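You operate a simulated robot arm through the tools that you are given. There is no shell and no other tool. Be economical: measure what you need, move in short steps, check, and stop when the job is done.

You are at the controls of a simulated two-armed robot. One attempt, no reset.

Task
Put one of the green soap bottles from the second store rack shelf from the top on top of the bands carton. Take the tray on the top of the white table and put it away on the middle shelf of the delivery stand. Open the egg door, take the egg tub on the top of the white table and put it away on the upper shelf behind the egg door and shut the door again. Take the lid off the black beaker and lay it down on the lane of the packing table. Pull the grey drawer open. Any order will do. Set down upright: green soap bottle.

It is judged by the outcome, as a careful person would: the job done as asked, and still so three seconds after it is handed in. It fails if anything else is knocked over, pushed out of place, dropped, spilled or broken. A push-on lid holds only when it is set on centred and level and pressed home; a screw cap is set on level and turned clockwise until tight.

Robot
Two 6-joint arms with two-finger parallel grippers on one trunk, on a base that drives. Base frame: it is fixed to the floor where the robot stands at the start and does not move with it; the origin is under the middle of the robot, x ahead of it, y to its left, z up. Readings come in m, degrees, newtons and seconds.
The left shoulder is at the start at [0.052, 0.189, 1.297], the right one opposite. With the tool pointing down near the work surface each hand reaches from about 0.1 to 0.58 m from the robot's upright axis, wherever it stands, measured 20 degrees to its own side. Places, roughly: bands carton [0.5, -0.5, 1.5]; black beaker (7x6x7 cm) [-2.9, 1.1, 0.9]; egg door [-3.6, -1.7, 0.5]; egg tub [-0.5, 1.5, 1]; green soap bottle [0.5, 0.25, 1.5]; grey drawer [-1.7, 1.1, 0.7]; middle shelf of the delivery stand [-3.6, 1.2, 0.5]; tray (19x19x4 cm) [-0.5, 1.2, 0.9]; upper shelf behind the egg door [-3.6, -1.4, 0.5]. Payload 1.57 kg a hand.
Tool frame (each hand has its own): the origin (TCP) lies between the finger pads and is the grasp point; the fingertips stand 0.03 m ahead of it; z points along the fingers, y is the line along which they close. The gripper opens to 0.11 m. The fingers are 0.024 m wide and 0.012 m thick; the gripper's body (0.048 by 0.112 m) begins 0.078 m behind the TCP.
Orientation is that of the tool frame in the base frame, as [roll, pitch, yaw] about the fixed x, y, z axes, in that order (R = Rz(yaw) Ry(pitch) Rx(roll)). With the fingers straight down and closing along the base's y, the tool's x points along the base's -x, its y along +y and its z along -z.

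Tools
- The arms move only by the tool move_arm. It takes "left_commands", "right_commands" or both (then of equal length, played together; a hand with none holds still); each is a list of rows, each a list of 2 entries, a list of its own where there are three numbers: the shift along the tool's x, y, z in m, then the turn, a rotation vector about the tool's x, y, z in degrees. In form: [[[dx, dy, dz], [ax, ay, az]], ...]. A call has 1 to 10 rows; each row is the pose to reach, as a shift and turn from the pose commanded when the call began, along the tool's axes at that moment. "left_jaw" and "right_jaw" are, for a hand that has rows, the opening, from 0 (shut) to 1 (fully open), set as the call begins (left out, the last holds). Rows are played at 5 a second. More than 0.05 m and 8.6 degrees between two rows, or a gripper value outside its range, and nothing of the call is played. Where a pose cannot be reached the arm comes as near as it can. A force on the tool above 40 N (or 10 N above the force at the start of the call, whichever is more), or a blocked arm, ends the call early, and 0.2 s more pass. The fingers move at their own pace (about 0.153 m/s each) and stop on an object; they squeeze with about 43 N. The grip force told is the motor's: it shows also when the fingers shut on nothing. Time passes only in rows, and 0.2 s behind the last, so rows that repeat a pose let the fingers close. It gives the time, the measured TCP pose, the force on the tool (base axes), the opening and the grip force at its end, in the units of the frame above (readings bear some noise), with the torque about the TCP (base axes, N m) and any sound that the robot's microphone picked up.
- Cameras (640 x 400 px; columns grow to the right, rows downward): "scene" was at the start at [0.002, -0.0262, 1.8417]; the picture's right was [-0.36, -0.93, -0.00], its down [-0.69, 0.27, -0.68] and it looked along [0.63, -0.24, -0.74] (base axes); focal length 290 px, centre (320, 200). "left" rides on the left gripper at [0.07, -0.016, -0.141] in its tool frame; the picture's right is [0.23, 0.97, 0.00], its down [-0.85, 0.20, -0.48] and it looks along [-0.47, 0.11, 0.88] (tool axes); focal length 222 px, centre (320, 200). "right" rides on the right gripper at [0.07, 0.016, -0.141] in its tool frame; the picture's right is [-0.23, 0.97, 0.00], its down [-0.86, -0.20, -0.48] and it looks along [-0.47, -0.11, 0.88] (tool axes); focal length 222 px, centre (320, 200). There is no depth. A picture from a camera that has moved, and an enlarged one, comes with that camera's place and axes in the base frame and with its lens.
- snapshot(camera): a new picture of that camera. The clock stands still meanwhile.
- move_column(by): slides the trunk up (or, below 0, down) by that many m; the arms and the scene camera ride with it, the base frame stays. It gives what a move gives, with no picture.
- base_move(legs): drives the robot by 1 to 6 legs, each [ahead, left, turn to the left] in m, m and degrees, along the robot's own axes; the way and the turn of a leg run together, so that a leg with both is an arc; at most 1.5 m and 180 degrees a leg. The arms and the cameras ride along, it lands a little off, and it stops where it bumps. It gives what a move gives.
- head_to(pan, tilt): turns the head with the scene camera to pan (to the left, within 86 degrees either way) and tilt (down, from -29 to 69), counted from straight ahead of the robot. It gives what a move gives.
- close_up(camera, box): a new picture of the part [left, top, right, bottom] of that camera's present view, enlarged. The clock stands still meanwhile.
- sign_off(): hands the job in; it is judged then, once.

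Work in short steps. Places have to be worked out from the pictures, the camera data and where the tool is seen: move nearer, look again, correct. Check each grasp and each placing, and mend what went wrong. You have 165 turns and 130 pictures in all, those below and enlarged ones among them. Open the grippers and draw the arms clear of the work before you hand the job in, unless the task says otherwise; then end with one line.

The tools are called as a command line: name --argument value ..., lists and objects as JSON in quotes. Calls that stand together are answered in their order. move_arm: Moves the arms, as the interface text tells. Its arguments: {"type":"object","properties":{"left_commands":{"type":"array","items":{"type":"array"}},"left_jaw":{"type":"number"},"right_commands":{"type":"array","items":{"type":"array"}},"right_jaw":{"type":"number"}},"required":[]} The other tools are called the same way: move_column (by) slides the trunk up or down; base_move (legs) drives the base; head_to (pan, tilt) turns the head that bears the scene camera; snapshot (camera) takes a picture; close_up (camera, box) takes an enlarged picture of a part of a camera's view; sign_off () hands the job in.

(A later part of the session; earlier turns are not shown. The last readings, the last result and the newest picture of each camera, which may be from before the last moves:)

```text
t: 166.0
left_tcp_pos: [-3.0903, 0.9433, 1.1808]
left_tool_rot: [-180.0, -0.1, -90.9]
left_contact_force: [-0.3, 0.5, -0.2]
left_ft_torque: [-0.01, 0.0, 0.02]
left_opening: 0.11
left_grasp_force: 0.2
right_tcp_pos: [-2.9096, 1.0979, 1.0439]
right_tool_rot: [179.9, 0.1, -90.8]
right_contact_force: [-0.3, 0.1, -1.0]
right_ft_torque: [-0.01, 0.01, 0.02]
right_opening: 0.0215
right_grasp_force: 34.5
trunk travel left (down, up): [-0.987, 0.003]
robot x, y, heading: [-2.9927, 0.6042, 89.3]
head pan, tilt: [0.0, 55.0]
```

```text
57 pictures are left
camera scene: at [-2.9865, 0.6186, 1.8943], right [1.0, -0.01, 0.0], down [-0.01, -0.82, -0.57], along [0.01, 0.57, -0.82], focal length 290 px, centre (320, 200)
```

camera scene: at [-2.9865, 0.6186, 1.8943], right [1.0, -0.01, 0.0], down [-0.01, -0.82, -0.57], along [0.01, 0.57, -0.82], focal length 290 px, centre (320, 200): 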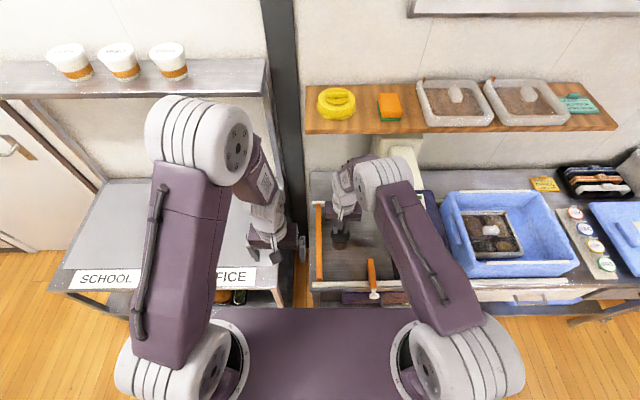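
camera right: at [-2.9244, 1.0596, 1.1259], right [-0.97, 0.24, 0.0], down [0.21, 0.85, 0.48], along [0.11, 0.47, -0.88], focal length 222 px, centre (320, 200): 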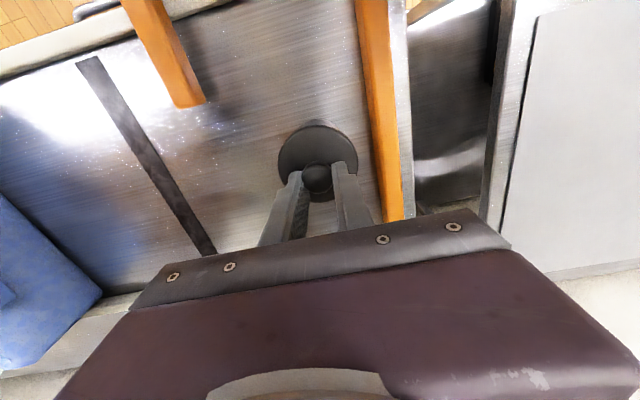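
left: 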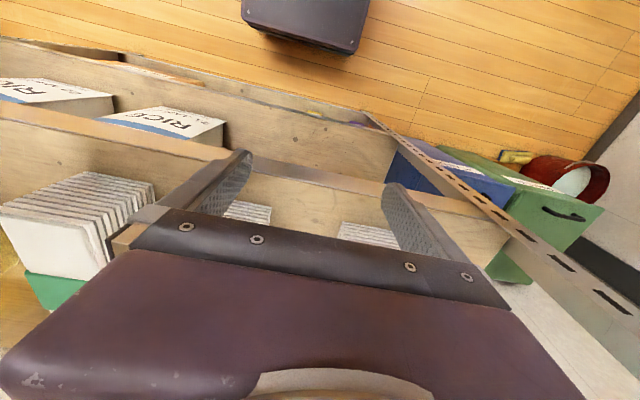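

The assembly hangs at about (-2.909, 1.10), with the beaker body around z 0.95–1.0. I yaw the left hand 30° toward it and tilt it 50° forward, staying clear of the right hand.

move_arm --left_commands '[[[0, 0, 0], [0, 0, 8]], [[0, 0, 0], [0, 0, 16]], [[0, 0, 0], [0, 0, 24]], [[0, 0, 0], [0, 0, 30]]]'

move_arm --left_commands '[[[-0.01, -0.01, 0.01], [0, -8.4, 0]], [[-0.025, -0.025, 0.025], [0, -16.8, 0]], [[-0.037, -0.04, 0.038], [0, -25, 0]], [[-0.05, -0.052, 0.05], [0, -33.4, 0]], [[-0.062, -0.065, 0.064], [0, -41.7, 0]], [[-0.073, -0.078, 0.076], [0, -50, 0]]]' --left_jaw 1

snapshot --camera "left"

snapshot --camera "scene"

```text
t: 167.0
left_tcp_pos: [-3.0904, 0.9429, 1.1814]
left_tool_rot: [-180.0, -0.1, -120.9]
left_contact_force: [-0.5, 0.3, 0.1]
left_ft_torque: [0.01, 0.02, 0.01]
left_opening: 0.1097
left_grasp_force: 0.1
right_tcp_pos: [-2.91, 1.0996, 1.0437]
right_tool_rot: [180.0, -0.1, -90.9]
right_contact_force: [-0.6, -0.7, -1.5]
right_ft_torque: [0.0, 0.03, -0.01]
right_opening: 0.0214
right_grasp_force: 34.5
trunk travel left (down, up): [-0.987, 0.003]
robot x, y, heading: [-2.988, 0.6047, 89.1]
head pan, tilt: [0.0, 55.0]
```

```text
t: 168.4
left_tcp_pos: [-2.9311, 1.047, 1.1389]
left_tool_rot: [-180.0, 47.2, -120.6]
left_contact_force: [-10.2, -4.6, 3.7]
left_ft_torque: [0.13, 0.25, 0.74]
left_opening: 0.1102
left_grasp_force: 0.0
left hand out of reach, approached as far as the arm can: row 1, 2, 5, 6
right_tcp_pos: [-2.9085, 1.0994, 1.0437]
right_tool_rot: [179.9, 0.0, -90.9]
right_contact_force: [10.3, 5.3, -4.3]
right_ft_torque: [-0.38, 0.68, -0.28]
right_opening: 0.0213
right_grasp_force: 34.8
trunk travel left (down, up): [-0.987, 0.003]
robot x, y, heading: [-2.9894, 0.6044, 89.1]
head pan, tilt: [0.0, 55.0]
```

```text
56 pictures are left
camera left: at [-2.9937, 0.909, 1.1845], right [-0.92, 0.36, -0.17], down [-0.05, 0.3, 0.95], along [0.39, 0.88, -0.26], focal length 222 px, centre (320, 200)
```

left: 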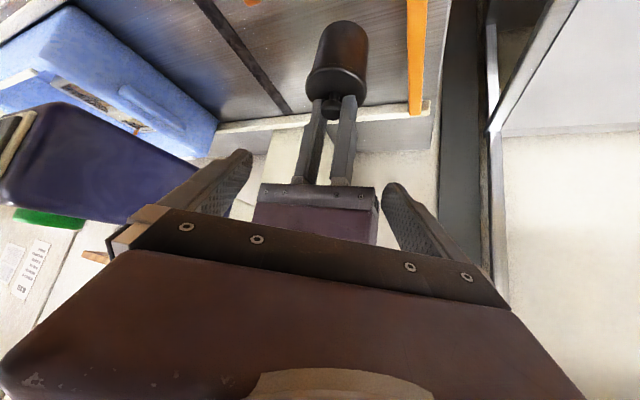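

```text
55 pictures are left
camera scene: at [-2.9848, 0.6201, 1.8943], right [1.0, -0.01, 0.0], down [-0.01, -0.82, -0.57], along [0.01, 0.57, -0.82], focal length 290 px, centre (320, 200)
```

scene: 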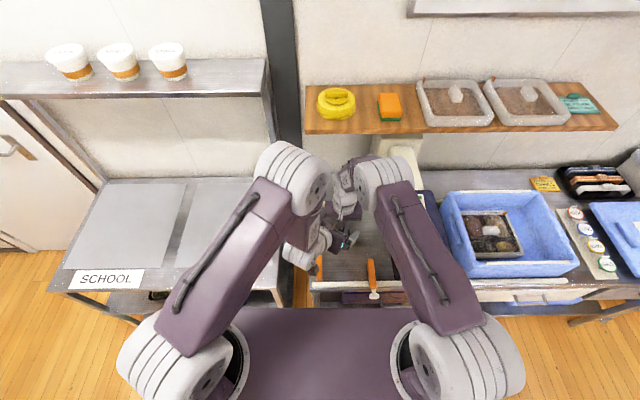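

The left arm could not fold that tightly and touched the right hand, so I reverse that motion at once. Then I'll set the beaker lower, where the left arm has more room.

move_arm --left_commands '[[[-0.002, 0.013, -0.018], [0, 8.3, 0]], [[-0.004, 0.026, -0.035], [0, 16.6, 0]], [[-0.006, 0.039, -0.053], [0, 25, 0]], [[-0.008, 0.052, -0.07], [0, 33.3, 0]], [[-0.01, 0.065, -0.088], [0, 41.6, 0]], [[-0.012, 0.078, -0.105], [0, 50, 0]]]'

snapshot --camera "scene"

snapshot --camera "right"

```text
t: 169.8
left_tcp_pos: [-3.0371, 1.0202, 1.2165]
left_tool_rot: [-179.8, -0.2, -120.8]
left_contact_force: [0.2, -0.2, 0.7]
left_ft_torque: [-0.02, 0.01, 0.0]
left_opening: 0.11
left_grasp_force: 0.1
left hand out of reach, approached as far as the arm can: row 4
right_tcp_pos: [-2.9099, 1.099, 1.0436]
right_tool_rot: [-180.0, 0.0, -90.8]
right_contact_force: [0.8, 0.4, -1.3]
right_ft_torque: [0.0, 0.0, -0.01]
right_opening: 0.0216
right_grasp_force: 34.8
trunk travel left (down, up): [-0.987, 0.003]
robot x, y, heading: [-2.9895, 0.6028, 89.3]
head pan, tilt: [0.0, 55.0]
```

```text
54 pictures are left
camera scene: at [-2.9873, 0.6195, 1.8942], right [1.0, -0.01, 0.0], down [-0.01, -0.82, -0.57], along [0.01, 0.57, -0.82], focal length 290 px, centre (320, 200)
```

scene: 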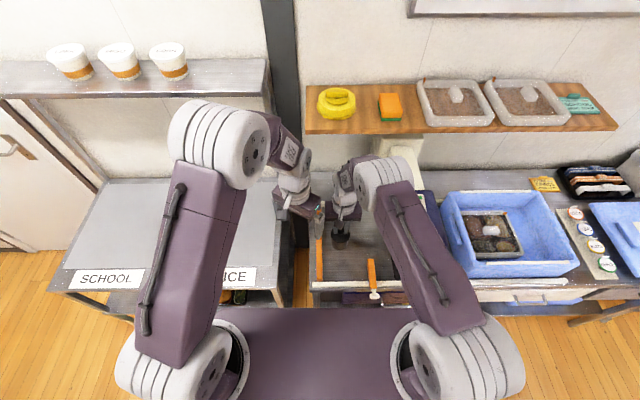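

```text
53 pictures are left
camera right: at [-2.9252, 1.0299, 1.1851], right [-0.97, 0.24, 0.0], down [0.21, 0.85, 0.48], along [0.12, 0.47, -0.88], focal length 222 px, centre (320, 200)
```

right: 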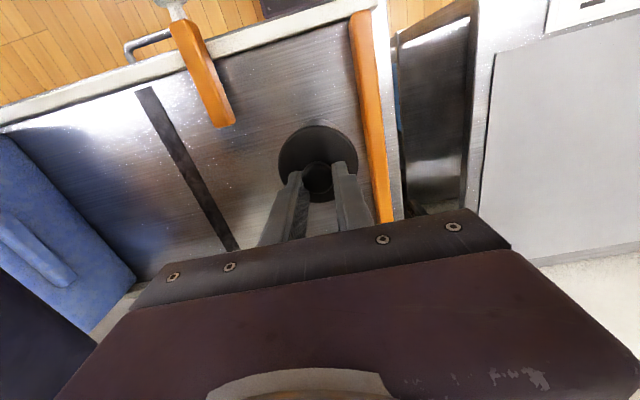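

The grip is still fine. I set the beaker back down on the lane with the right hand, still gripping the knob, and move the left hand lower and to the side.

move_arm --right_commands '[[[0, 0, 0.03], [0, 0, 0]], [[0, 0, 0.06], [0, 0, 0]], [[0, 0, 0.08], [0, 0, 0]], [[0, 0, 0.087], [0, 0, 0]]]'

move_arm --left_commands '[[[0.03, 0.02, 0.02], [0, 0, 0]], [[0.06, 0.02, 0.05], [0, 0, 0]], [[0.06, 0.02, 0.1], [0, 0, 0]], [[0.06, 0.02, 0.15], [0, 0, 0]]]'

snapshot --camera "left"

```text
t: 170.8
left_tcp_pos: [-3.0384, 1.0206, 1.2151]
left_tool_rot: [-179.9, -0.1, -120.9]
left_contact_force: [0.4, -0.1, 0.1]
left_ft_torque: [0.03, 0.0, -0.03]
left_opening: 0.11
left_grasp_force: 0.1
right_tcp_pos: [-2.9099, 1.0998, 0.9568]
right_tool_rot: [-180.0, 0.1, -90.7]
right_contact_force: [0.0, 1.1, -0.9]
right_ft_torque: [0.0, -0.05, -0.02]
right_opening: 0.0215
right_grasp_force: 34.8
trunk travel left (down, up): [-0.987, 0.003]
robot x, y, heading: [-2.986, 0.6067, 89.1]
head pan, tilt: [0.0, 55.0]
```

```text
t: 171.8
left_tcp_pos: [-3.0879, 0.9826, 1.0643]
left_tool_rot: [-179.8, -0.2, -120.8]
left_contact_force: [0.1, 0.1, -0.6]
left_ft_torque: [0.0, -0.01, -0.01]
left_opening: 0.11
left_grasp_force: 0.1
right_tcp_pos: [-2.9097, 1.1006, 0.9571]
right_tool_rot: [180.0, 0.0, -90.8]
right_contact_force: [0.3, 0.3, 0.5]
right_ft_torque: [-0.03, 0.0, 0.02]
right_opening: 0.0214
right_grasp_force: 34.7
trunk travel left (down, up): [-0.987, 0.003]
robot x, y, heading: [-2.9873, 0.6059, 89.4]
head pan, tilt: [0.0, 55.0]
```

```text
52 pictures are left
camera left: at [-3.1094, 0.9152, 1.2065], right [-0.95, 0.3, 0.0], down [0.27, 0.84, 0.48], along [0.15, 0.45, -0.88], focal length 222 px, centre (320, 200)
```

left: 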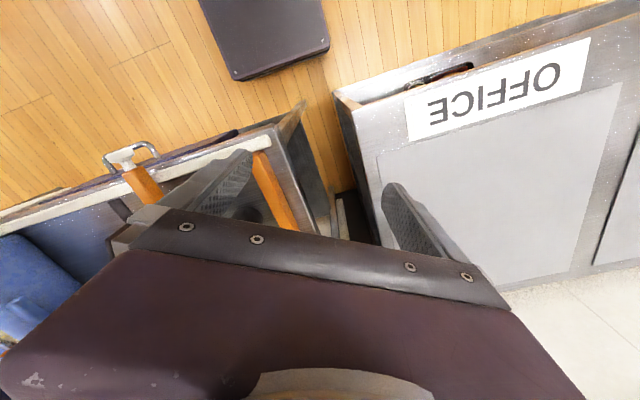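

The beaker is on the lane. Now I tilt the left hand about 42° at its present lower height, away from the right hand, then check.

move_arm --left_commands '[[[-0.01, 0, 0], [0, -8.4, 0]], [[-0.02, 0, 0], [0, -16.8, 0]], [[-0.03, 0, 0], [0, -25.2, 0]], [[-0.03, 0, 0], [0, -33.6, 0]], [[-0.03, 0, 0], [0, -42, 0]]]'

snapshot --camera "left"

```text
t: 173.0
left_tcp_pos: [-3.0732, 1.0522, 1.0739]
left_tool_rot: [-179.5, 40.8, -120.9]
left_contact_force: [-1.2, 0.0, 0.2]
left_ft_torque: [0.02, -0.03, -0.01]
left_opening: 0.1101
left_grasp_force: 0.1
left hand out of reach, approached as far as the arm can: row 5
right_tcp_pos: [-2.9118, 1.1001, 0.9564]
right_tool_rot: [-179.9, 0.0, -90.8]
right_contact_force: [-0.1, 0.1, 0.2]
right_ft_torque: [0.0, 0.01, 0.0]
right_opening: 0.0214
right_grasp_force: 34.3
trunk travel left (down, up): [-0.987, 0.003]
robot x, y, heading: [-2.9843, 0.6075, 89.3]
head pan, tilt: [0.0, 55.0]
```

```text
51 pictures are left
camera left: at [-3.134, 0.9202, 1.136], right [-0.92, 0.36, -0.16], down [0.0, 0.39, 0.92], along [0.39, 0.85, -0.36], focal length 222 px, centre (320, 200)
```

left: 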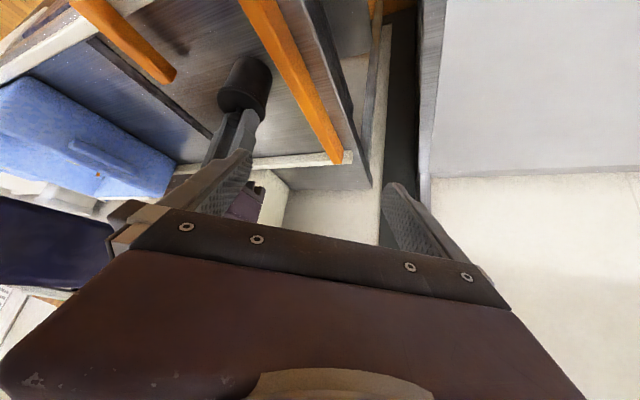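

The left tilt is achieved. I shift it sideways in line with the beaker, stopping 14 cm short along its approach axis.

move_arm --left_commands '[[[0.01, -0.02, 0.01], [0, 0, 0]], [[0.016, -0.05, 0.02], [0, 0, 0]], [[0.024, -0.08, 0.04], [0, 0, 0]], [[0.024, -0.1126, 0.06], [0, 0, 0]], [[0.024, -0.1126, 0.0825], [0, 0, 0]]]'

snapshot --camera "left"

```text
t: 174.2
left_tcp_pos: [-2.953, 1.0273, 0.9965]
left_tool_rot: [-179.9, 41.5, -120.7]
left_contact_force: [0.8, 0.1, -0.3]
left_ft_torque: [0.03, 0.01, 0.02]
left_opening: 0.1101
left_grasp_force: 0.0
left hand out of reach, approached as far as the arm can: row 1, 2, 3, 4, 5
right_tcp_pos: [-2.9107, 1.1004, 0.9575]
right_tool_rot: [179.9, 0.1, -90.8]
right_contact_force: [-0.2, -0.4, -1.2]
right_ft_torque: [0.01, -0.02, -0.01]
right_opening: 0.0217
right_grasp_force: 34.2
trunk travel left (down, up): [-0.987, 0.003]
robot x, y, heading: [-2.9889, 0.6063, 89.1]
head pan, tilt: [0.0, 55.0]
```

```text
50 pictures are left
camera left: at [-3.0134, 0.8946, 1.0565], right [-0.92, 0.35, -0.15], down [-0.01, 0.38, 0.92], along [0.38, 0.85, -0.35], focal length 222 px, centre (320, 200)
```

left: 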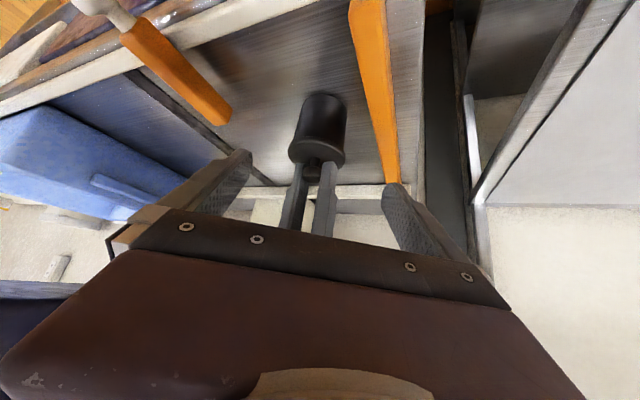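

The beaker is centred between the left fingers. I narrow the jaw to about 0.08 and advance along the axis.

move_arm --left_commands '[[[0, 0, 0.03], [0, 0, 0]], [[0, 0, 0.06], [0, 0, 0]], [[0, 0, 0.09], [0, 0, 0]], [[0, 0, 0.11], [0, 0, 0]], [[0, 0, 0.11], [0, 0, 0]]]' --left_jaw 0.75

snapshot --camera "left"

close_up --camera "scene" --box '[270, 140, 430, 270]'

```text
t: 175.4
left_tcp_pos: [-2.9158, 1.0923, 0.9152]
left_tool_rot: [-179.9, 41.9, -120.8]
left_contact_force: [-0.1, -0.1, -0.7]
left_ft_torque: [-0.01, -0.04, 0.0]
left_opening: 0.0825
left_grasp_force: 0.0
right_tcp_pos: [-2.9106, 1.1, 0.9572]
right_tool_rot: [-180.0, 0.1, -90.8]
right_contact_force: [0.1, -0.1, 0.3]
right_ft_torque: [-0.04, 0.0, 0.0]
right_opening: 0.0212
right_grasp_force: 34.6
trunk travel left (down, up): [-0.987, 0.003]
robot x, y, heading: [-2.9864, 0.606, 89.2]
head pan, tilt: [0.0, 55.0]
```

```text
49 pictures are left
camera left: at [-2.9756, 0.9587, 0.9742], right [-0.92, 0.35, -0.15], down [-0.01, 0.38, 0.93], along [0.39, 0.86, -0.34], focal length 222 px, centre (320, 200)
```

left: 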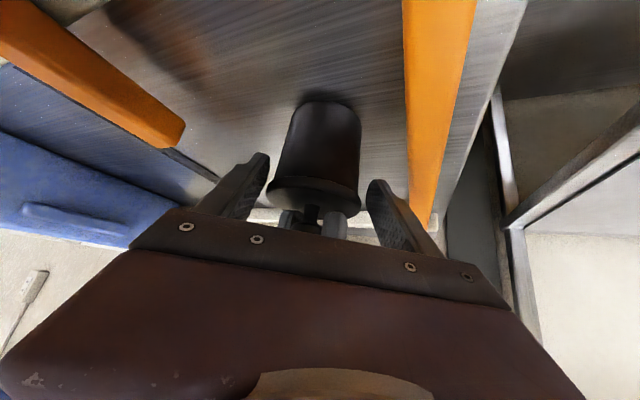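

```text
3.08 times, centred on (350, 205) of scene
camera zoom: at [-2.9872, 0.6187, 1.8943], right [1.0, -0.01, 0.0], down [-0.01, -0.82, -0.57], along [0.01, 0.57, -0.82], focal length 891 px, centre (228, 185)
```

zoom: 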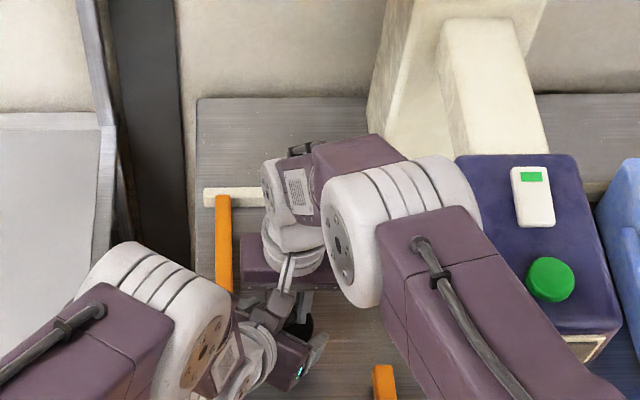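

I advance another 2.7 cm so the pads sit on the body below the lid, then close the left hand.

move_arm --left_commands '[[[0, 0, 0.015], [0, 0, 0]], [[0, 0, 0.027], [0, 0, 0]], [[0, 0, 0.027], [0, 0, 0]]]'

move_arm --left_commands '[[[0, 0, 0], [0, 0, 0]], [[0, 0, 0], [0, 0, 0]], [[0, 0, 0], [0, 0, 0]]]' --left_jaw 0

snapshot --camera "left"

```text
t: 176.1
left_tcp_pos: [-2.907, 1.1025, 0.8939]
left_tool_rot: [180.0, 41.4, -121.1]
left_contact_force: [-0.9, -1.6, 0.2]
left_ft_torque: [0.2, -0.1, 0.06]
left_opening: 0.0823
left_grasp_force: 0.1
right_tcp_pos: [-2.9101, 1.1066, 0.9595]
right_tool_rot: [179.8, 1.2, -90.9]
right_contact_force: [1.0, 1.0, -0.8]
right_ft_torque: [-0.04, 0.0, -0.03]
right_opening: 0.0215
right_grasp_force: 34.4
trunk travel left (down, up): [-0.987, 0.003]
robot x, y, heading: [-2.9863, 0.6062, 89.3]
head pan, tilt: [0.0, 55.0]
stopped in row 3 (right hand): the force on the tool passed its limit at 47 N (the readings are from after the stop); the commanded pose is now the measured one
```

```text
t: 176.8
left_tcp_pos: [-2.9072, 1.1022, 0.8944]
left_tool_rot: [180.0, 41.3, -121.1]
left_contact_force: [-7.0, -1.2, -2.5]
left_ft_torque: [0.33, -0.42, 0.08]
left_opening: 0.0637
left_grasp_force: 43.1
right_tcp_pos: [-2.9092, 1.1064, 0.9596]
right_tool_rot: [179.8, 1.2, -90.9]
right_contact_force: [7.6, 2.1, 0.2]
right_ft_torque: [-0.22, -0.07, -0.07]
right_opening: 0.0215
right_grasp_force: 34.6
trunk travel left (down, up): [-0.987, 0.003]
robot x, y, heading: [-2.9871, 0.6054, 89.2]
head pan, tilt: [0.0, 55.0]
```

```text
47 pictures are left
camera left: at [-2.9686, 0.9698, 0.9543], right [-0.92, 0.36, -0.15], down [0.0, 0.38, 0.92], along [0.39, 0.85, -0.35], focal length 222 px, centre (320, 200)
```

left: 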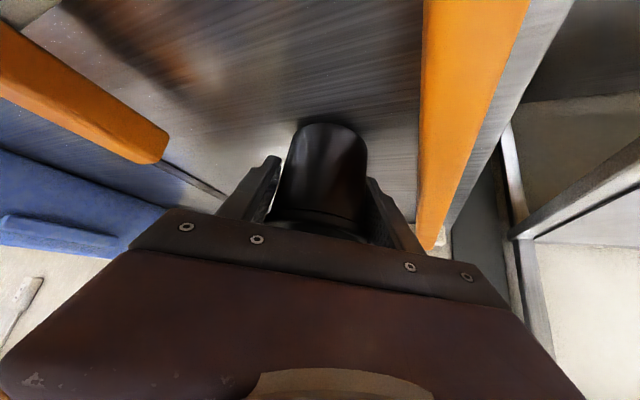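

The left hand holds at 63.7 mm. Now I pull the lid up gently with the right hand and look.

move_arm --right_commands '[[[0, 0, -0.004], [0, 0, 0]], [[0, 0, -0.008], [0, 0, 0]], [[0, 0, -0.012], [0, 0, 0]], [[0, 0, -0.018], [0, 0, 0]]]'

snapshot --camera "left"

```text
t: 177.3
left_tcp_pos: [-2.9061, 1.1044, 0.8957]
left_tool_rot: [180.0, 41.8, -121.1]
left_contact_force: [-0.4, -1.6, -0.9]
left_ft_torque: [0.38, 0.02, 0.18]
left_opening: 0.0639
left_grasp_force: 43.1
right_tcp_pos: [-2.9073, 1.107, 0.9621]
right_tool_rot: [179.8, 1.4, -90.9]
right_contact_force: [1.0, 0.1, -0.6]
right_ft_torque: [-0.33, -0.09, -0.12]
right_opening: 0.0217
right_grasp_force: 34.2
trunk travel left (down, up): [-0.987, 0.003]
robot x, y, heading: [-2.9889, 0.6079, 89.1]
head pan, tilt: [0.0, 55.0]
stopped in row 2 (left hand): the force on the tool passed its limit at 50 N (the readings are from after the stop); the commanded pose is now the measured one
```

```text
46 pictures are left
camera left: at [-2.9672, 0.9713, 0.9553], right [-0.92, 0.36, -0.15], down [-0.01, 0.38, 0.93], along [0.39, 0.85, -0.34], focal length 222 px, centre (320, 200)
```

left: 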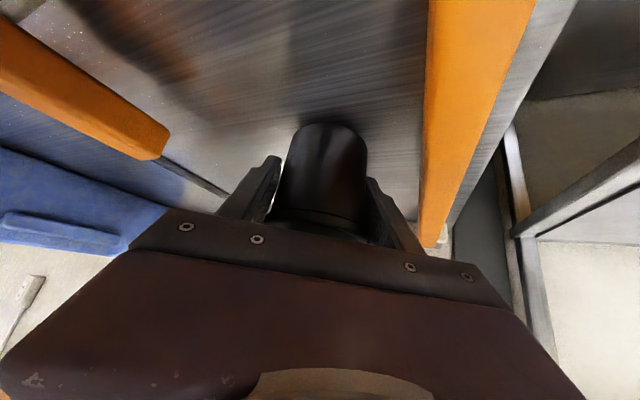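

The left pads are clamping the lid rim rather than the body, since a gap shows beside the body. I open left, pull it back slightly, raise the beaker 2.5 cm with the right hand, then re-grip lower on the body.

move_arm --left_commands '[[[0, 0, 0], [0, 0, 0]], [[0.0095, 0, -0.007], [0, 0, 0]], [[0.0095, 0, -0.007], [0, 0, 0]]]' --left_jaw 0.75

move_arm --right_commands '[[[0, 0, -0.008], [0, 0, 0]], [[0, 0, -0.016], [0, 0, 0]], [[0, 0, -0.022], [0, 0, 0]]]'

snapshot --camera "left"

```text
t: 178.1
left_tcp_pos: [-2.9128, 1.0949, 0.8955]
left_tool_rot: [-180.0, 41.9, -121.2]
left_contact_force: [0.1, 0.4, 0.4]
left_ft_torque: [0.0, 0.0, 0.02]
left_opening: 0.0826
left_grasp_force: 0.1
right_tcp_pos: [-2.9089, 1.1071, 0.9615]
right_tool_rot: [179.8, 1.5, -90.9]
right_contact_force: [0.7, -1.1, -0.8]
right_ft_torque: [-0.03, -0.02, -0.01]
right_opening: 0.0214
right_grasp_force: 34.9
trunk travel left (down, up): [-0.987, 0.003]
robot x, y, heading: [-2.989, 0.6066, 89.4]
head pan, tilt: [0.0, 55.0]
```

```text
t: 178.9
left_tcp_pos: [-2.9127, 1.095, 0.8948]
left_tool_rot: [180.0, 41.8, -121.1]
left_contact_force: [-0.1, -0.1, 0.0]
left_ft_torque: [0.0, -0.01, 0.01]
left_opening: 0.0826
left_grasp_force: 0.1
right_tcp_pos: [-2.9083, 1.1071, 0.9841]
right_tool_rot: [179.8, 1.3, -90.9]
right_contact_force: [-0.6, 0.2, -0.1]
right_ft_torque: [0.0, 0.0, 0.0]
right_opening: 0.0212
right_grasp_force: 34.4
trunk travel left (down, up): [-0.987, 0.003]
robot x, y, heading: [-2.9876, 0.6083, 89.0]
head pan, tilt: [0.0, 55.0]
```

```text
45 pictures are left
camera left: at [-2.9737, 0.9621, 0.9539], right [-0.92, 0.36, -0.15], down [-0.01, 0.38, 0.93], along [0.39, 0.85, -0.34], focal length 222 px, centre (320, 200)
```

left: 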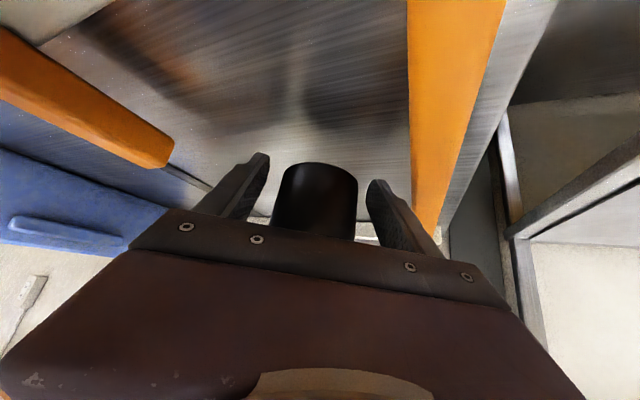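

Now the left fingers are beside the body with the lid well above. I close the left hand and pull the lid.

move_arm --left_commands '[[[0, 0, 0], [0, 0, 0]], [[0, 0, 0], [0, 0, 0]], [[0, 0, 0], [0, 0, 0]]]' --left_jaw 0

move_arm --right_commands '[[[0, 0, -0.004], [0, 0, 0]], [[0, 0, -0.008], [0, 0, 0]], [[0, 0, -0.012], [0, 0, 0]], [[0, 0, -0.02], [0, 0, 0]], [[0, 0, -0.03], [0, 0, 0]]]'

snapshot --camera "left"

snapshot --camera "right"

```text
t: 179.7
left_tcp_pos: [-2.9122, 1.0951, 0.8954]
left_tool_rot: [180.0, 41.7, -121.1]
left_contact_force: [0.1, 0.4, 0.2]
left_ft_torque: [0.0, -0.04, -0.02]
left_opening: 0.0563
left_grasp_force: 43.1
right_tcp_pos: [-2.9078, 1.1081, 0.9832]
right_tool_rot: [179.8, 1.6, -90.8]
right_contact_force: [-0.1, -0.5, -0.4]
right_ft_torque: [-0.03, -0.02, 0.02]
right_opening: 0.0213
right_grasp_force: 34.9
trunk travel left (down, up): [-0.987, 0.003]
robot x, y, heading: [-2.9859, 0.6072, 89.2]
head pan, tilt: [0.0, 55.0]
heard: snap
```

```text
t: 180.9
left_tcp_pos: [-2.9131, 1.0949, 0.8944]
left_tool_rot: [-180.0, 41.7, -121.1]
left_contact_force: [-1.8, -1.3, 3.4]
left_ft_torque: [0.11, -0.01, -0.03]
left_opening: 0.0561
left_grasp_force: 42.6
right_tcp_pos: [-2.9087, 1.1051, 1.0147]
right_tool_rot: [179.8, 1.4, -90.9]
right_contact_force: [0.4, 2.4, -4.6]
right_ft_torque: [0.23, -0.12, 0.0]
right_opening: 0.0215
right_grasp_force: 34.4
trunk travel left (down, up): [-0.987, 0.003]
robot x, y, heading: [-2.9915, 0.6045, 89.1]
head pan, tilt: [0.0, 55.0]
```

```text
44 pictures are left
camera left: at [-2.9736, 0.9622, 0.9542], right [-0.92, 0.36, -0.15], down [-0.01, 0.37, 0.93], along [0.39, 0.86, -0.34], focal length 222 px, centre (320, 200)
```

left: 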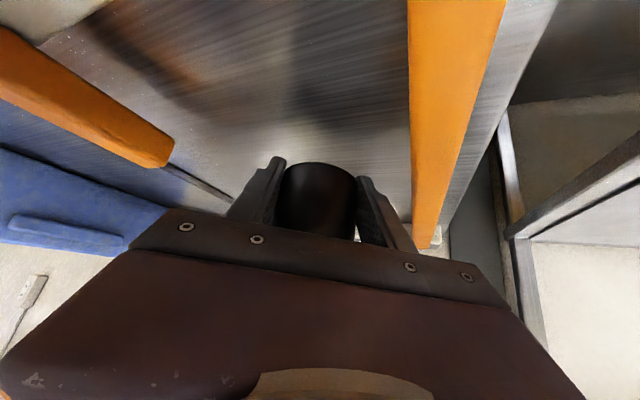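

```text
43 pictures are left
camera right: at [-2.9247, 1.0329, 1.1548], right [-0.97, 0.24, 0.01], down [0.21, 0.84, 0.5], along [0.11, 0.49, -0.87], focal length 222 px, centre (320, 200)
```

right: 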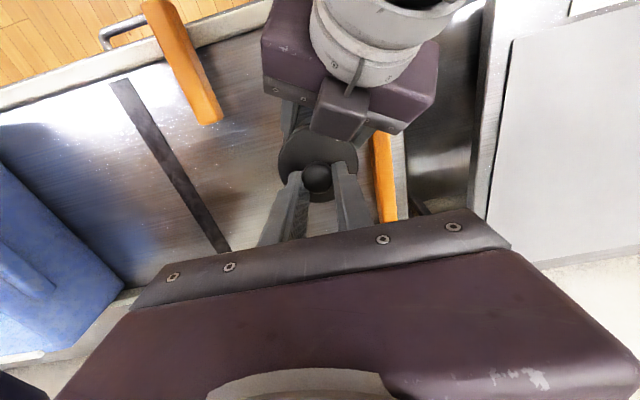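

A snap was heard and the lid is rising while the beaker stays. I continue lifting the lid clear.

move_arm --right_commands '[[[-0.01, 0, -0.01], [0, 0, 0]], [[-0.02, 0, -0.03], [0, 0, 0]], [[-0.025, 0, -0.06], [0, 0, 0]], [[-0.025, 0, -0.09], [0, 0, 0]]]'

snapshot --camera "right"

close_up --camera "scene" --box '[270, 140, 430, 270]'

```text
t: 181.9
left_tcp_pos: [-2.9126, 1.094, 0.8941]
left_tool_rot: [180.0, 41.9, -121.0]
left_contact_force: [-0.4, 0.0, -0.2]
left_ft_torque: [0.01, 0.01, 0.02]
left_opening: 0.0563
left_grasp_force: 43.2
right_tcp_pos: [-2.9088, 1.1284, 1.1049]
right_tool_rot: [179.8, 1.5, -90.9]
right_contact_force: [0.1, 0.5, 0.2]
right_ft_torque: [-0.02, -0.02, -0.01]
right_opening: 0.0212
right_grasp_force: 34.8
trunk travel left (down, up): [-0.987, 0.003]
robot x, y, heading: [-2.9882, 0.6041, 89.0]
head pan, tilt: [0.0, 55.0]
```

```text
42 pictures are left
camera right: at [-2.9238, 1.0558, 1.244], right [-0.97, 0.24, 0.01], down [0.21, 0.84, 0.5], along [0.11, 0.49, -0.87], focal length 222 px, centre (320, 200)
```

right: 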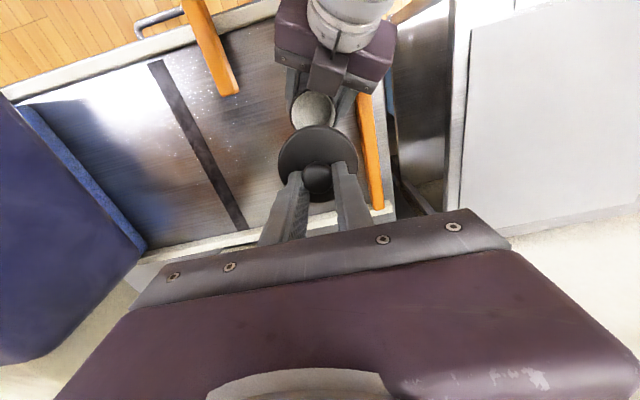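

```text
3.08 times, centred on (350, 205) of scene
camera zoom: at [-2.9875, 0.6178, 1.8942], right [1.0, -0.01, 0.0], down [-0.01, -0.82, -0.57], along [0.01, 0.57, -0.82], focal length 891 px, centre (228, 185)
```

zoom: 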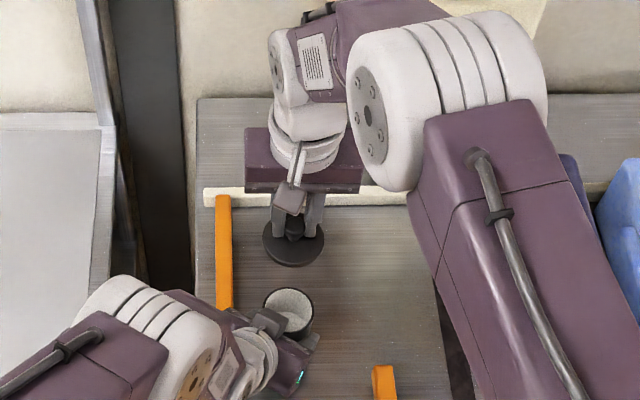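

The lid is off, and the beaker holds white contents upright in the left hand. I lower the beaker gently to the lane with the left hand.

move_arm --left_commands '[[[0.0065, 0, 0.0075], [0, 0, 0]], [[0.0118, 0, 0.0136], [0, 0, 0]], [[0.0118, 0, 0.0136], [0, 0, 0]]]'

snapshot --camera "left"

```text
t: 182.7
left_tcp_pos: [-2.9128, 1.096, 0.8805]
left_tool_rot: [180.0, 42.3, -121.2]
left_contact_force: [-1.6, 1.5, 21.0]
left_ft_torque: [0.19, -0.11, 0.1]
left_opening: 0.056
left_grasp_force: 42.8
right_tcp_pos: [-2.9098, 1.1279, 1.1041]
right_tool_rot: [-180.0, 1.6, -90.8]
right_contact_force: [-0.2, 0.5, -0.2]
right_ft_torque: [-0.01, -0.03, -0.03]
right_opening: 0.0216
right_grasp_force: 34.8
trunk travel left (down, up): [-0.987, 0.003]
robot x, y, heading: [-2.988, 0.6073, 89.4]
head pan, tilt: [0.0, 55.0]
```

```text
40 pictures are left
camera left: at [-2.9735, 0.962, 0.938], right [-0.92, 0.36, -0.15], down [-0.01, 0.37, 0.93], along [0.39, 0.86, -0.34], focal length 222 px, centre (320, 200)
```

left: 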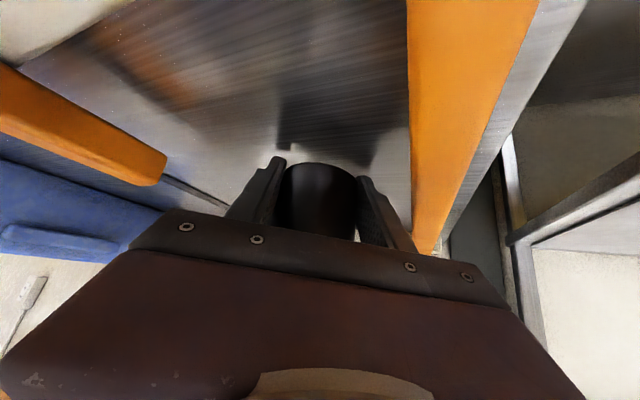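

The left fingertips touch the lane before the beaker's base would, so releasing there would drop it about 1 cm. I raise the left hand, lay the lid down further back on the lane, then take the beaker over from above with the right hand.

move_arm --left_commands '[[[-0.0105, 0, -0.012], [0, 0, 0]], [[-0.0165, 0, -0.019], [0, 0, 0]]]'

base_move --legs '[[0.05, 0, 0]]'

move_arm --right_commands '[[[-0.02, 0, 0.01], [0, 1.5, 0]], [[-0.03, 0, 0.05], [0, 1.5, 0]], [[-0.037, 0, 0.09], [0, 1.5, 0]], [[-0.037, 0, 0.125], [0, 1.5, 0]]]'

snapshot --camera "right"

snapshot --camera "scene"

```text
t: 183.3
left_tcp_pos: [-2.9116, 1.0937, 0.9019]
left_tool_rot: [180.0, 41.8, -121.2]
left_contact_force: [-0.4, 0.2, -0.4]
left_ft_torque: [-0.04, 0.03, 0.02]
left_opening: 0.056
left_grasp_force: 43.3
right_tcp_pos: [-2.9083, 1.1284, 1.1048]
right_tool_rot: [179.7, 1.5, -90.9]
right_contact_force: [-0.5, -0.1, 0.1]
right_ft_torque: [0.0, -0.01, -0.01]
right_opening: 0.0215
right_grasp_force: 34.5
trunk travel left (down, up): [-0.987, 0.003]
robot x, y, heading: [-2.9868, 0.6057, 89.1]
head pan, tilt: [0.0, 55.0]
```

```text
t: 184.2
left_tcp_pos: [-2.9112, 1.1375, 0.9063]
left_tool_rot: [179.7, 42.4, -121.4]
left_contact_force: [0.1, -0.4, -0.9]
left_ft_torque: [0.02, -0.02, 0.06]
left_opening: 0.056
left_grasp_force: 43.0
right_tcp_pos: [-2.9073, 1.1715, 1.1085]
right_tool_rot: [179.8, 2.0, -90.9]
right_contact_force: [-0.1, -1.4, 0.5]
right_ft_torque: [0.1, 0.0, 0.03]
right_opening: 0.0215
right_grasp_force: 34.9
trunk travel left (down, up): [-0.987, 0.003]
robot x, y, heading: [-2.9852, 0.6572, 89.3]
head pan, tilt: [0.0, 55.0]
```

```text
t: 185.2
left_tcp_pos: [-2.9104, 1.1453, 0.9016]
left_tool_rot: [-179.8, 41.8, -121.1]
left_contact_force: [-0.6, 0.5, -0.2]
left_ft_torque: [0.0, -0.01, 0.0]
left_opening: 0.0562
left_grasp_force: 43.0
right_tcp_pos: [-2.901, 1.1968, 0.9925]
right_tool_rot: [179.8, -0.2, -91.0]
right_contact_force: [0.4, 0.1, 1.0]
right_ft_torque: [-0.02, -0.02, 0.02]
right_opening: 0.0215
right_grasp_force: 34.7
right hand out of reach, approached as far as the arm can: row 3, 4
trunk travel left (down, up): [-0.987, 0.003]
robot x, y, heading: [-2.986, 0.6572, 89.2]
head pan, tilt: [0.0, 55.0]
```

```text
39 pictures are left
camera right: at [-2.9163, 1.1274, 1.1344], right [-0.97, 0.24, 0.0], down [0.21, 0.85, 0.47], along [0.11, 0.46, -0.88], focal length 222 px, centre (320, 200)
```

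right: 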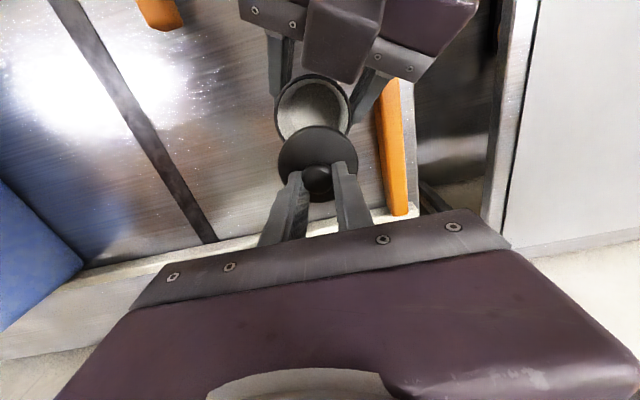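

```text
38 pictures are left
camera scene: at [-2.9863, 0.6716, 1.8943], right [1.0, -0.01, 0.0], down [-0.01, -0.82, -0.57], along [0.01, 0.57, -0.82], focal length 290 px, centre (320, 200)
```

scene: 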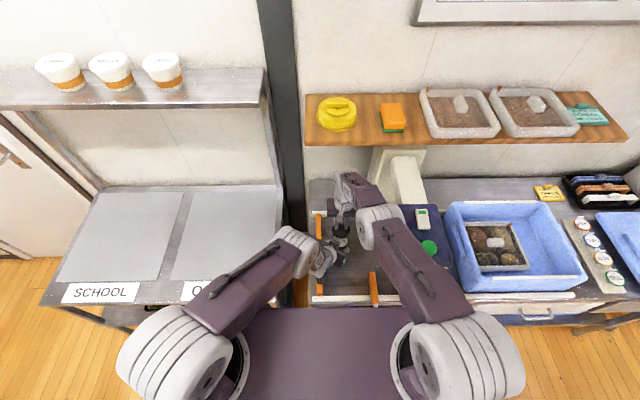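

The left hand moved along too, so I shift the beaker up and to the left with the left arm. That gives the right hand free lane to lay the lid down.

move_arm --left_commands '[[[-0.015, 0, -0.017], [0, 0, 0]], [[-0.03, 0.01, -0.034], [0, 0, 0]], [[-0.03, 0.045, -0.034], [0, 0, 0]], [[-0.03, 0.085, -0.034], [0, 0, 0]], [[-0.03, 0.13, -0.034], [0, 0, 0]]]'

snapshot --camera "right"

```text
t: 185.8
left_tcp_pos: [-2.9182, 1.1406, 0.9295]
left_tool_rot: [-179.9, 40.4, -121.2]
left_contact_force: [0.7, -0.2, -3.1]
left_ft_torque: [-0.11, 0.0, -0.03]
left_opening: 0.0564
left_grasp_force: 42.8
right_tcp_pos: [-2.903, 1.2014, 0.998]
right_tool_rot: [179.5, 0.7, -91.0]
right_contact_force: [-0.6, -0.1, 3.0]
right_ft_torque: [-0.09, 0.12, -0.03]
right_opening: 0.0215
right_grasp_force: 34.6
trunk travel left (down, up): [-0.987, 0.003]
robot x, y, heading: [-2.9894, 0.6545, 89.4]
head pan, tilt: [0.0, 55.0]
stopped in row 2 (right hand): the force on the tool passed its limit at 42 N (the readings are from after the stop); the commanded pose is now the measured one
```

```text
37 pictures are left
camera right: at [-2.9176, 1.1305, 1.1387], right [-0.97, 0.24, 0.01], down [0.22, 0.84, 0.49], along [0.11, 0.48, -0.87], focal length 222 px, centre (320, 200)
```

right: 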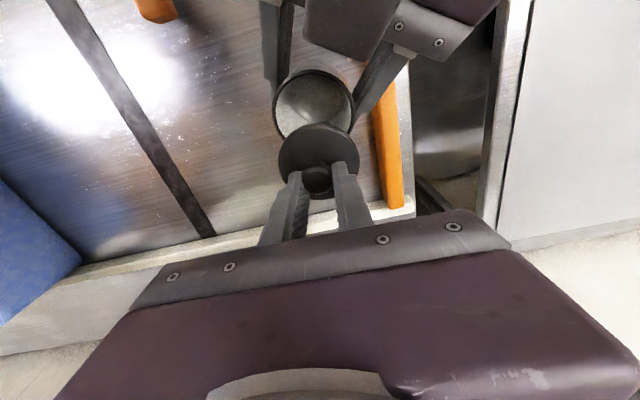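

The beaker rim touched the lid from below; nothing spilled. I raise the right hand first, then slide the left hand aside.

move_arm --right_commands '[[[0, 0, -0.03], [0, 0, 0]], [[0, 0, -0.06], [0, 0, 0]]]'

move_arm --left_commands '[[[-0.004, 0.03, -0.005], [0, 0, 0]], [[-0.007, 0.06, -0.008], [0, 0, 0]], [[-0.01, 0.095, -0.011], [0, 0, 0]], [[-0.01, 0.13, -0.011], [0, 0, 0]]]'

snapshot --camera "right"

```text
t: 186.3
left_tcp_pos: [-2.9176, 1.1392, 0.9313]
left_tool_rot: [-180.0, 40.4, -121.1]
left_contact_force: [-0.3, -0.4, -1.2]
left_ft_torque: [0.02, -0.02, 0.01]
left_opening: 0.0563
left_grasp_force: 43.1
right_tcp_pos: [-2.9034, 1.1983, 1.059]
right_tool_rot: [179.7, 0.8, -91.0]
right_contact_force: [-0.3, -0.8, -0.4]
right_ft_torque: [0.0, 0.0, -0.03]
right_opening: 0.0213
right_grasp_force: 34.5
trunk travel left (down, up): [-0.987, 0.003]
robot x, y, heading: [-2.9838, 0.656, 89.4]
head pan, tilt: [0.0, 55.0]
```

```text
t: 187.3
left_tcp_pos: [-3.0292, 1.2099, 0.9424]
left_tool_rot: [-179.9, 40.6, -121.2]
left_contact_force: [1.3, -0.4, -0.6]
left_ft_torque: [-0.02, -0.02, 0.02]
left_opening: 0.0563
left_grasp_force: 42.9
right_tcp_pos: [-2.9052, 1.1999, 1.0599]
right_tool_rot: [179.6, 0.8, -91.0]
right_contact_force: [0.2, 0.1, 0.5]
right_ft_torque: [-0.01, 0.0, -0.01]
right_opening: 0.0213
right_grasp_force: 34.4
trunk travel left (down, up): [-0.987, 0.003]
robot x, y, heading: [-2.9866, 0.6563, 89.2]
head pan, tilt: [0.0, 55.0]
```

```text
36 pictures are left
camera right: at [-2.9193, 1.1288, 1.2], right [-0.97, 0.24, 0.01], down [0.22, 0.84, 0.49], along [0.11, 0.48, -0.87], focal length 222 px, centre (320, 200)
```

right: 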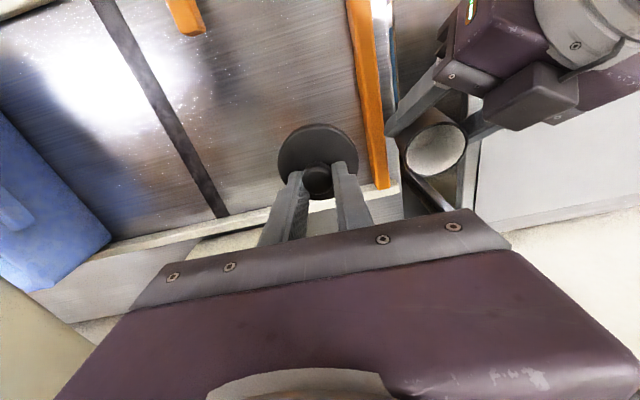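

The lane is free. I lower the lid over (-2.89, 1.16) toward the surface.

move_arm --right_commands '[[[0.03, -0.01, 0.03], [0, 0, 0]], [[0.035, -0.01, 0.07], [0, 0, 0]], [[0.035, -0.01, 0.105], [0, 0, 0]], [[0.035, -0.01, 0.125], [0, 0, 0]]]'

move_arm --right_commands '[[[0, 0, 0.005], [0, 0, 0]], [[0, 0, 0.01], [0, 0, 0]]]'

snapshot --camera "right"

```text
t: 188.3
left_tcp_pos: [-3.0281, 1.2074, 0.9441]
left_tool_rot: [-180.0, 40.6, -121.2]
left_contact_force: [0.0, -0.2, -0.7]
left_ft_torque: [0.01, 0.01, 0.0]
left_opening: 0.0567
left_grasp_force: 43.1
right_tcp_pos: [-2.8917, 1.1654, 0.9324]
right_tool_rot: [179.5, 0.8, -91.1]
right_contact_force: [0.1, -0.4, -0.2]
right_ft_torque: [-0.01, -0.01, -0.03]
right_opening: 0.0216
right_grasp_force: 34.4
trunk travel left (down, up): [-0.987, 0.003]
robot x, y, heading: [-2.9872, 0.6543, 89.3]
head pan, tilt: [0.0, 55.0]
```

```text
t: 188.9
left_tcp_pos: [-3.0273, 1.2077, 0.9447]
left_tool_rot: [180.0, 40.6, -121.2]
left_contact_force: [-0.8, -0.5, 0.3]
left_ft_torque: [-0.04, 0.02, -0.02]
left_opening: 0.0566
left_grasp_force: 43.4
right_tcp_pos: [-2.8917, 1.1634, 0.9252]
right_tool_rot: [179.5, 0.8, -91.0]
right_contact_force: [0.1, -0.1, -0.6]
right_ft_torque: [-0.02, 0.04, -0.01]
right_opening: 0.0216
right_grasp_force: 34.3
right hand out of reach, approached as far as the arm can: row 2
trunk travel left (down, up): [-0.987, 0.003]
robot x, y, heading: [-2.9844, 0.6536, 89.4]
head pan, tilt: [0.0, 55.0]
```

```text
35 pictures are left
camera right: at [-2.907, 1.0921, 1.0654], right [-0.97, 0.24, 0.01], down [0.22, 0.84, 0.49], along [0.11, 0.48, -0.87], focal length 222 px, centre (320, 200)
```

right: 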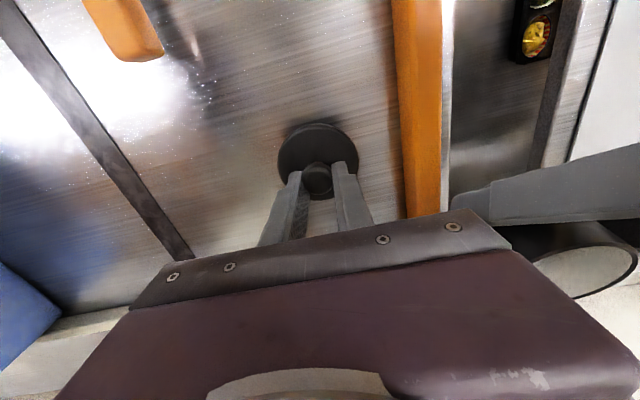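

The arm is at its reach limit, so I lower with the trunk in small steps.

move_column --by -0.01

move_column --by -0.005

snapshot --camera "right"

```text
t: 189.5
left_tcp_pos: [-3.0283, 1.2085, 0.9329]
left_tool_rot: [180.0, 40.6, -121.2]
left_contact_force: [0.2, 0.1, -0.6]
left_ft_torque: [-0.02, -0.01, 0.02]
left_opening: 0.0564
left_grasp_force: 43.4
right_tcp_pos: [-2.8926, 1.164, 0.9141]
right_tool_rot: [179.5, 0.8, -91.0]
right_contact_force: [-0.1, -0.4, 0.2]
right_ft_torque: [0.04, 0.04, -0.01]
right_opening: 0.0214
right_grasp_force: 34.1
trunk travel left (down, up): [-0.977, 0.013]
robot x, y, heading: [-2.9842, 0.6575, 89.3]
head pan, tilt: [0.0, 55.0]
```

```text
t: 190.1
left_tcp_pos: [-3.0296, 1.2092, 0.9278]
left_tool_rot: [-180.0, 40.6, -121.2]
left_contact_force: [0.0, -0.3, -0.9]
left_ft_torque: [0.02, 0.01, 0.0]
left_opening: 0.0563
left_grasp_force: 43.5
right_tcp_pos: [-2.8925, 1.1641, 0.9083]
right_tool_rot: [179.5, 0.8, -91.0]
right_contact_force: [-0.3, -0.1, -0.3]
right_ft_torque: [0.02, 0.02, 0.0]
right_opening: 0.0214
right_grasp_force: 34.9
trunk travel left (down, up): [-0.972, 0.018]
robot x, y, heading: [-2.9861, 0.6578, 89.0]
head pan, tilt: [0.0, 55.0]
```

```text
34 pictures are left
camera right: at [-2.9072, 1.0928, 1.0502], right [-0.97, 0.24, 0.01], down [0.22, 0.84, 0.49], along [0.11, 0.48, -0.87], focal length 222 px, centre (320, 200)
```

right: 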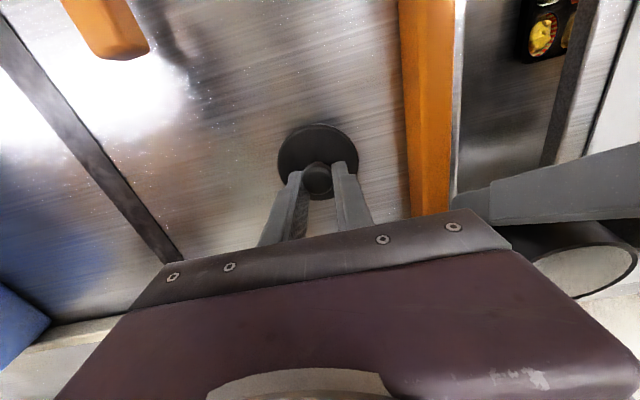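

move_column --by -0.006

move_column --by -0.005

```text
t: 190.6
left_tcp_pos: [-3.0286, 1.2082, 0.9229]
left_tool_rot: [-180.0, 40.6, -121.1]
left_contact_force: [-0.7, -0.2, -0.3]
left_ft_torque: [-0.03, 0.03, 0.01]
left_opening: 0.0563
left_grasp_force: 42.7
right_tcp_pos: [-2.8918, 1.1633, 0.9041]
right_tool_rot: [179.6, 0.9, -91.0]
right_contact_force: [-0.1, 0.5, 0.3]
right_ft_torque: [0.03, 0.01, 0.03]
right_opening: 0.0215
right_grasp_force: 34.5
trunk travel left (down, up): [-0.966, 0.024]
robot x, y, heading: [-2.9856, 0.6566, 89.0]
head pan, tilt: [0.0, 55.0]
```

```text
t: 191.2
left_tcp_pos: [-3.0288, 1.2067, 0.919]
left_tool_rot: [180.0, 40.8, -121.2]
left_contact_force: [-1.6, -2.5, 12.4]
left_ft_torque: [-0.17, -0.36, -0.12]
left_opening: 0.0563
left_grasp_force: 43.2
right_tcp_pos: [-2.8933, 1.1627, 0.9003]
right_tool_rot: [179.6, 0.9, -91.0]
right_contact_force: [-0.3, 0.4, -0.3]
right_ft_torque: [0.03, -0.02, 0.0]
right_opening: 0.0215
right_grasp_force: 35.0
trunk travel left (down, up): [-0.961, 0.029]
robot x, y, heading: [-2.9859, 0.6544, 89.3]
head pan, tilt: [0.0, 55.0]
```

The left hand touched the frame bar; I raise it 3 cm, then continue down with the trunk.

move_arm --left_commands '[[[-0.01, 0, -0.011], [0, 0, 0]], [[-0.02, 0, -0.023], [0, 0, 0]], [[-0.026, 0.0, -0.03], [0, 0, 0]]]'

move_column --by -0.006

move_column --by -0.004

snapshot --camera "scene"

```text
t: 192.0
left_tcp_pos: [-3.029, 1.207, 0.9554]
left_tool_rot: [180.0, 40.5, -121.2]
left_contact_force: [0.7, -0.4, -0.7]
left_ft_torque: [-0.02, -0.01, 0.03]
left_opening: 0.0561
left_grasp_force: 42.7
right_tcp_pos: [-2.893, 1.1629, 0.8991]
right_tool_rot: [179.6, 0.8, -91.1]
right_contact_force: [0.6, -0.2, 0.4]
right_ft_torque: [-0.01, 0.01, -0.01]
right_opening: 0.0215
right_grasp_force: 35.1
trunk travel left (down, up): [-0.961, 0.029]
robot x, y, heading: [-2.9893, 0.6569, 89.2]
head pan, tilt: [0.0, 55.0]
```

```text
t: 192.5
left_tcp_pos: [-3.0285, 1.2081, 0.9505]
left_tool_rot: [179.9, 40.6, -121.2]
left_contact_force: [-0.6, 0.4, -0.7]
left_ft_torque: [-0.01, -0.01, 0.01]
left_opening: 0.0565
left_grasp_force: 43.3
right_tcp_pos: [-2.892, 1.1641, 0.8929]
right_tool_rot: [179.6, 0.8, -91.0]
right_contact_force: [0.0, 0.0, -0.2]
right_ft_torque: [-0.01, 0.0, 0.01]
right_opening: 0.0215
right_grasp_force: 34.5
trunk travel left (down, up): [-0.955, 0.035]
robot x, y, heading: [-2.9855, 0.6547, 89.2]
head pan, tilt: [0.0, 55.0]
```

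```text
t: 193.0
left_tcp_pos: [-3.0292, 1.2079, 0.9451]
left_tool_rot: [179.9, 40.6, -121.2]
left_contact_force: [-0.4, 0.6, -0.7]
left_ft_torque: [-0.03, -0.04, -0.04]
left_opening: 0.0568
left_grasp_force: 43.5
right_tcp_pos: [-2.8918, 1.1631, 0.8882]
right_tool_rot: [179.5, 0.9, -90.9]
right_contact_force: [0.1, -2.1, 7.9]
right_ft_torque: [0.18, -0.02, -0.03]
right_opening: 0.0217
right_grasp_force: 34.9
trunk travel left (down, up): [-0.951, 0.039]
robot x, y, heading: [-2.9852, 0.6579, 89.2]
head pan, tilt: [0.0, 55.0]
```

```text
33 pictures are left
camera scene: at [-2.9868, 0.6676, 1.8583], right [1.0, -0.01, 0.0], down [-0.01, -0.82, -0.57], along [0.01, 0.57, -0.82], focal length 290 px, centre (320, 200)
```

scene: 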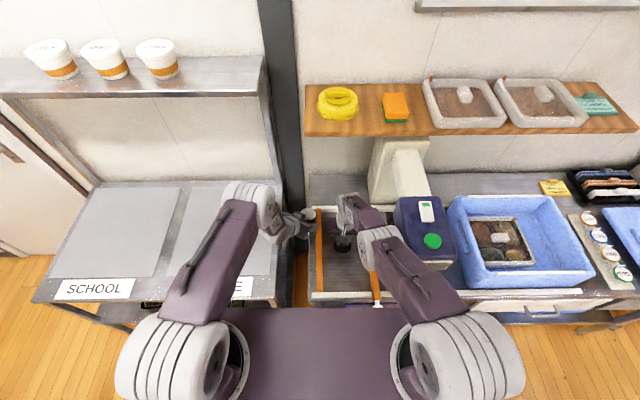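

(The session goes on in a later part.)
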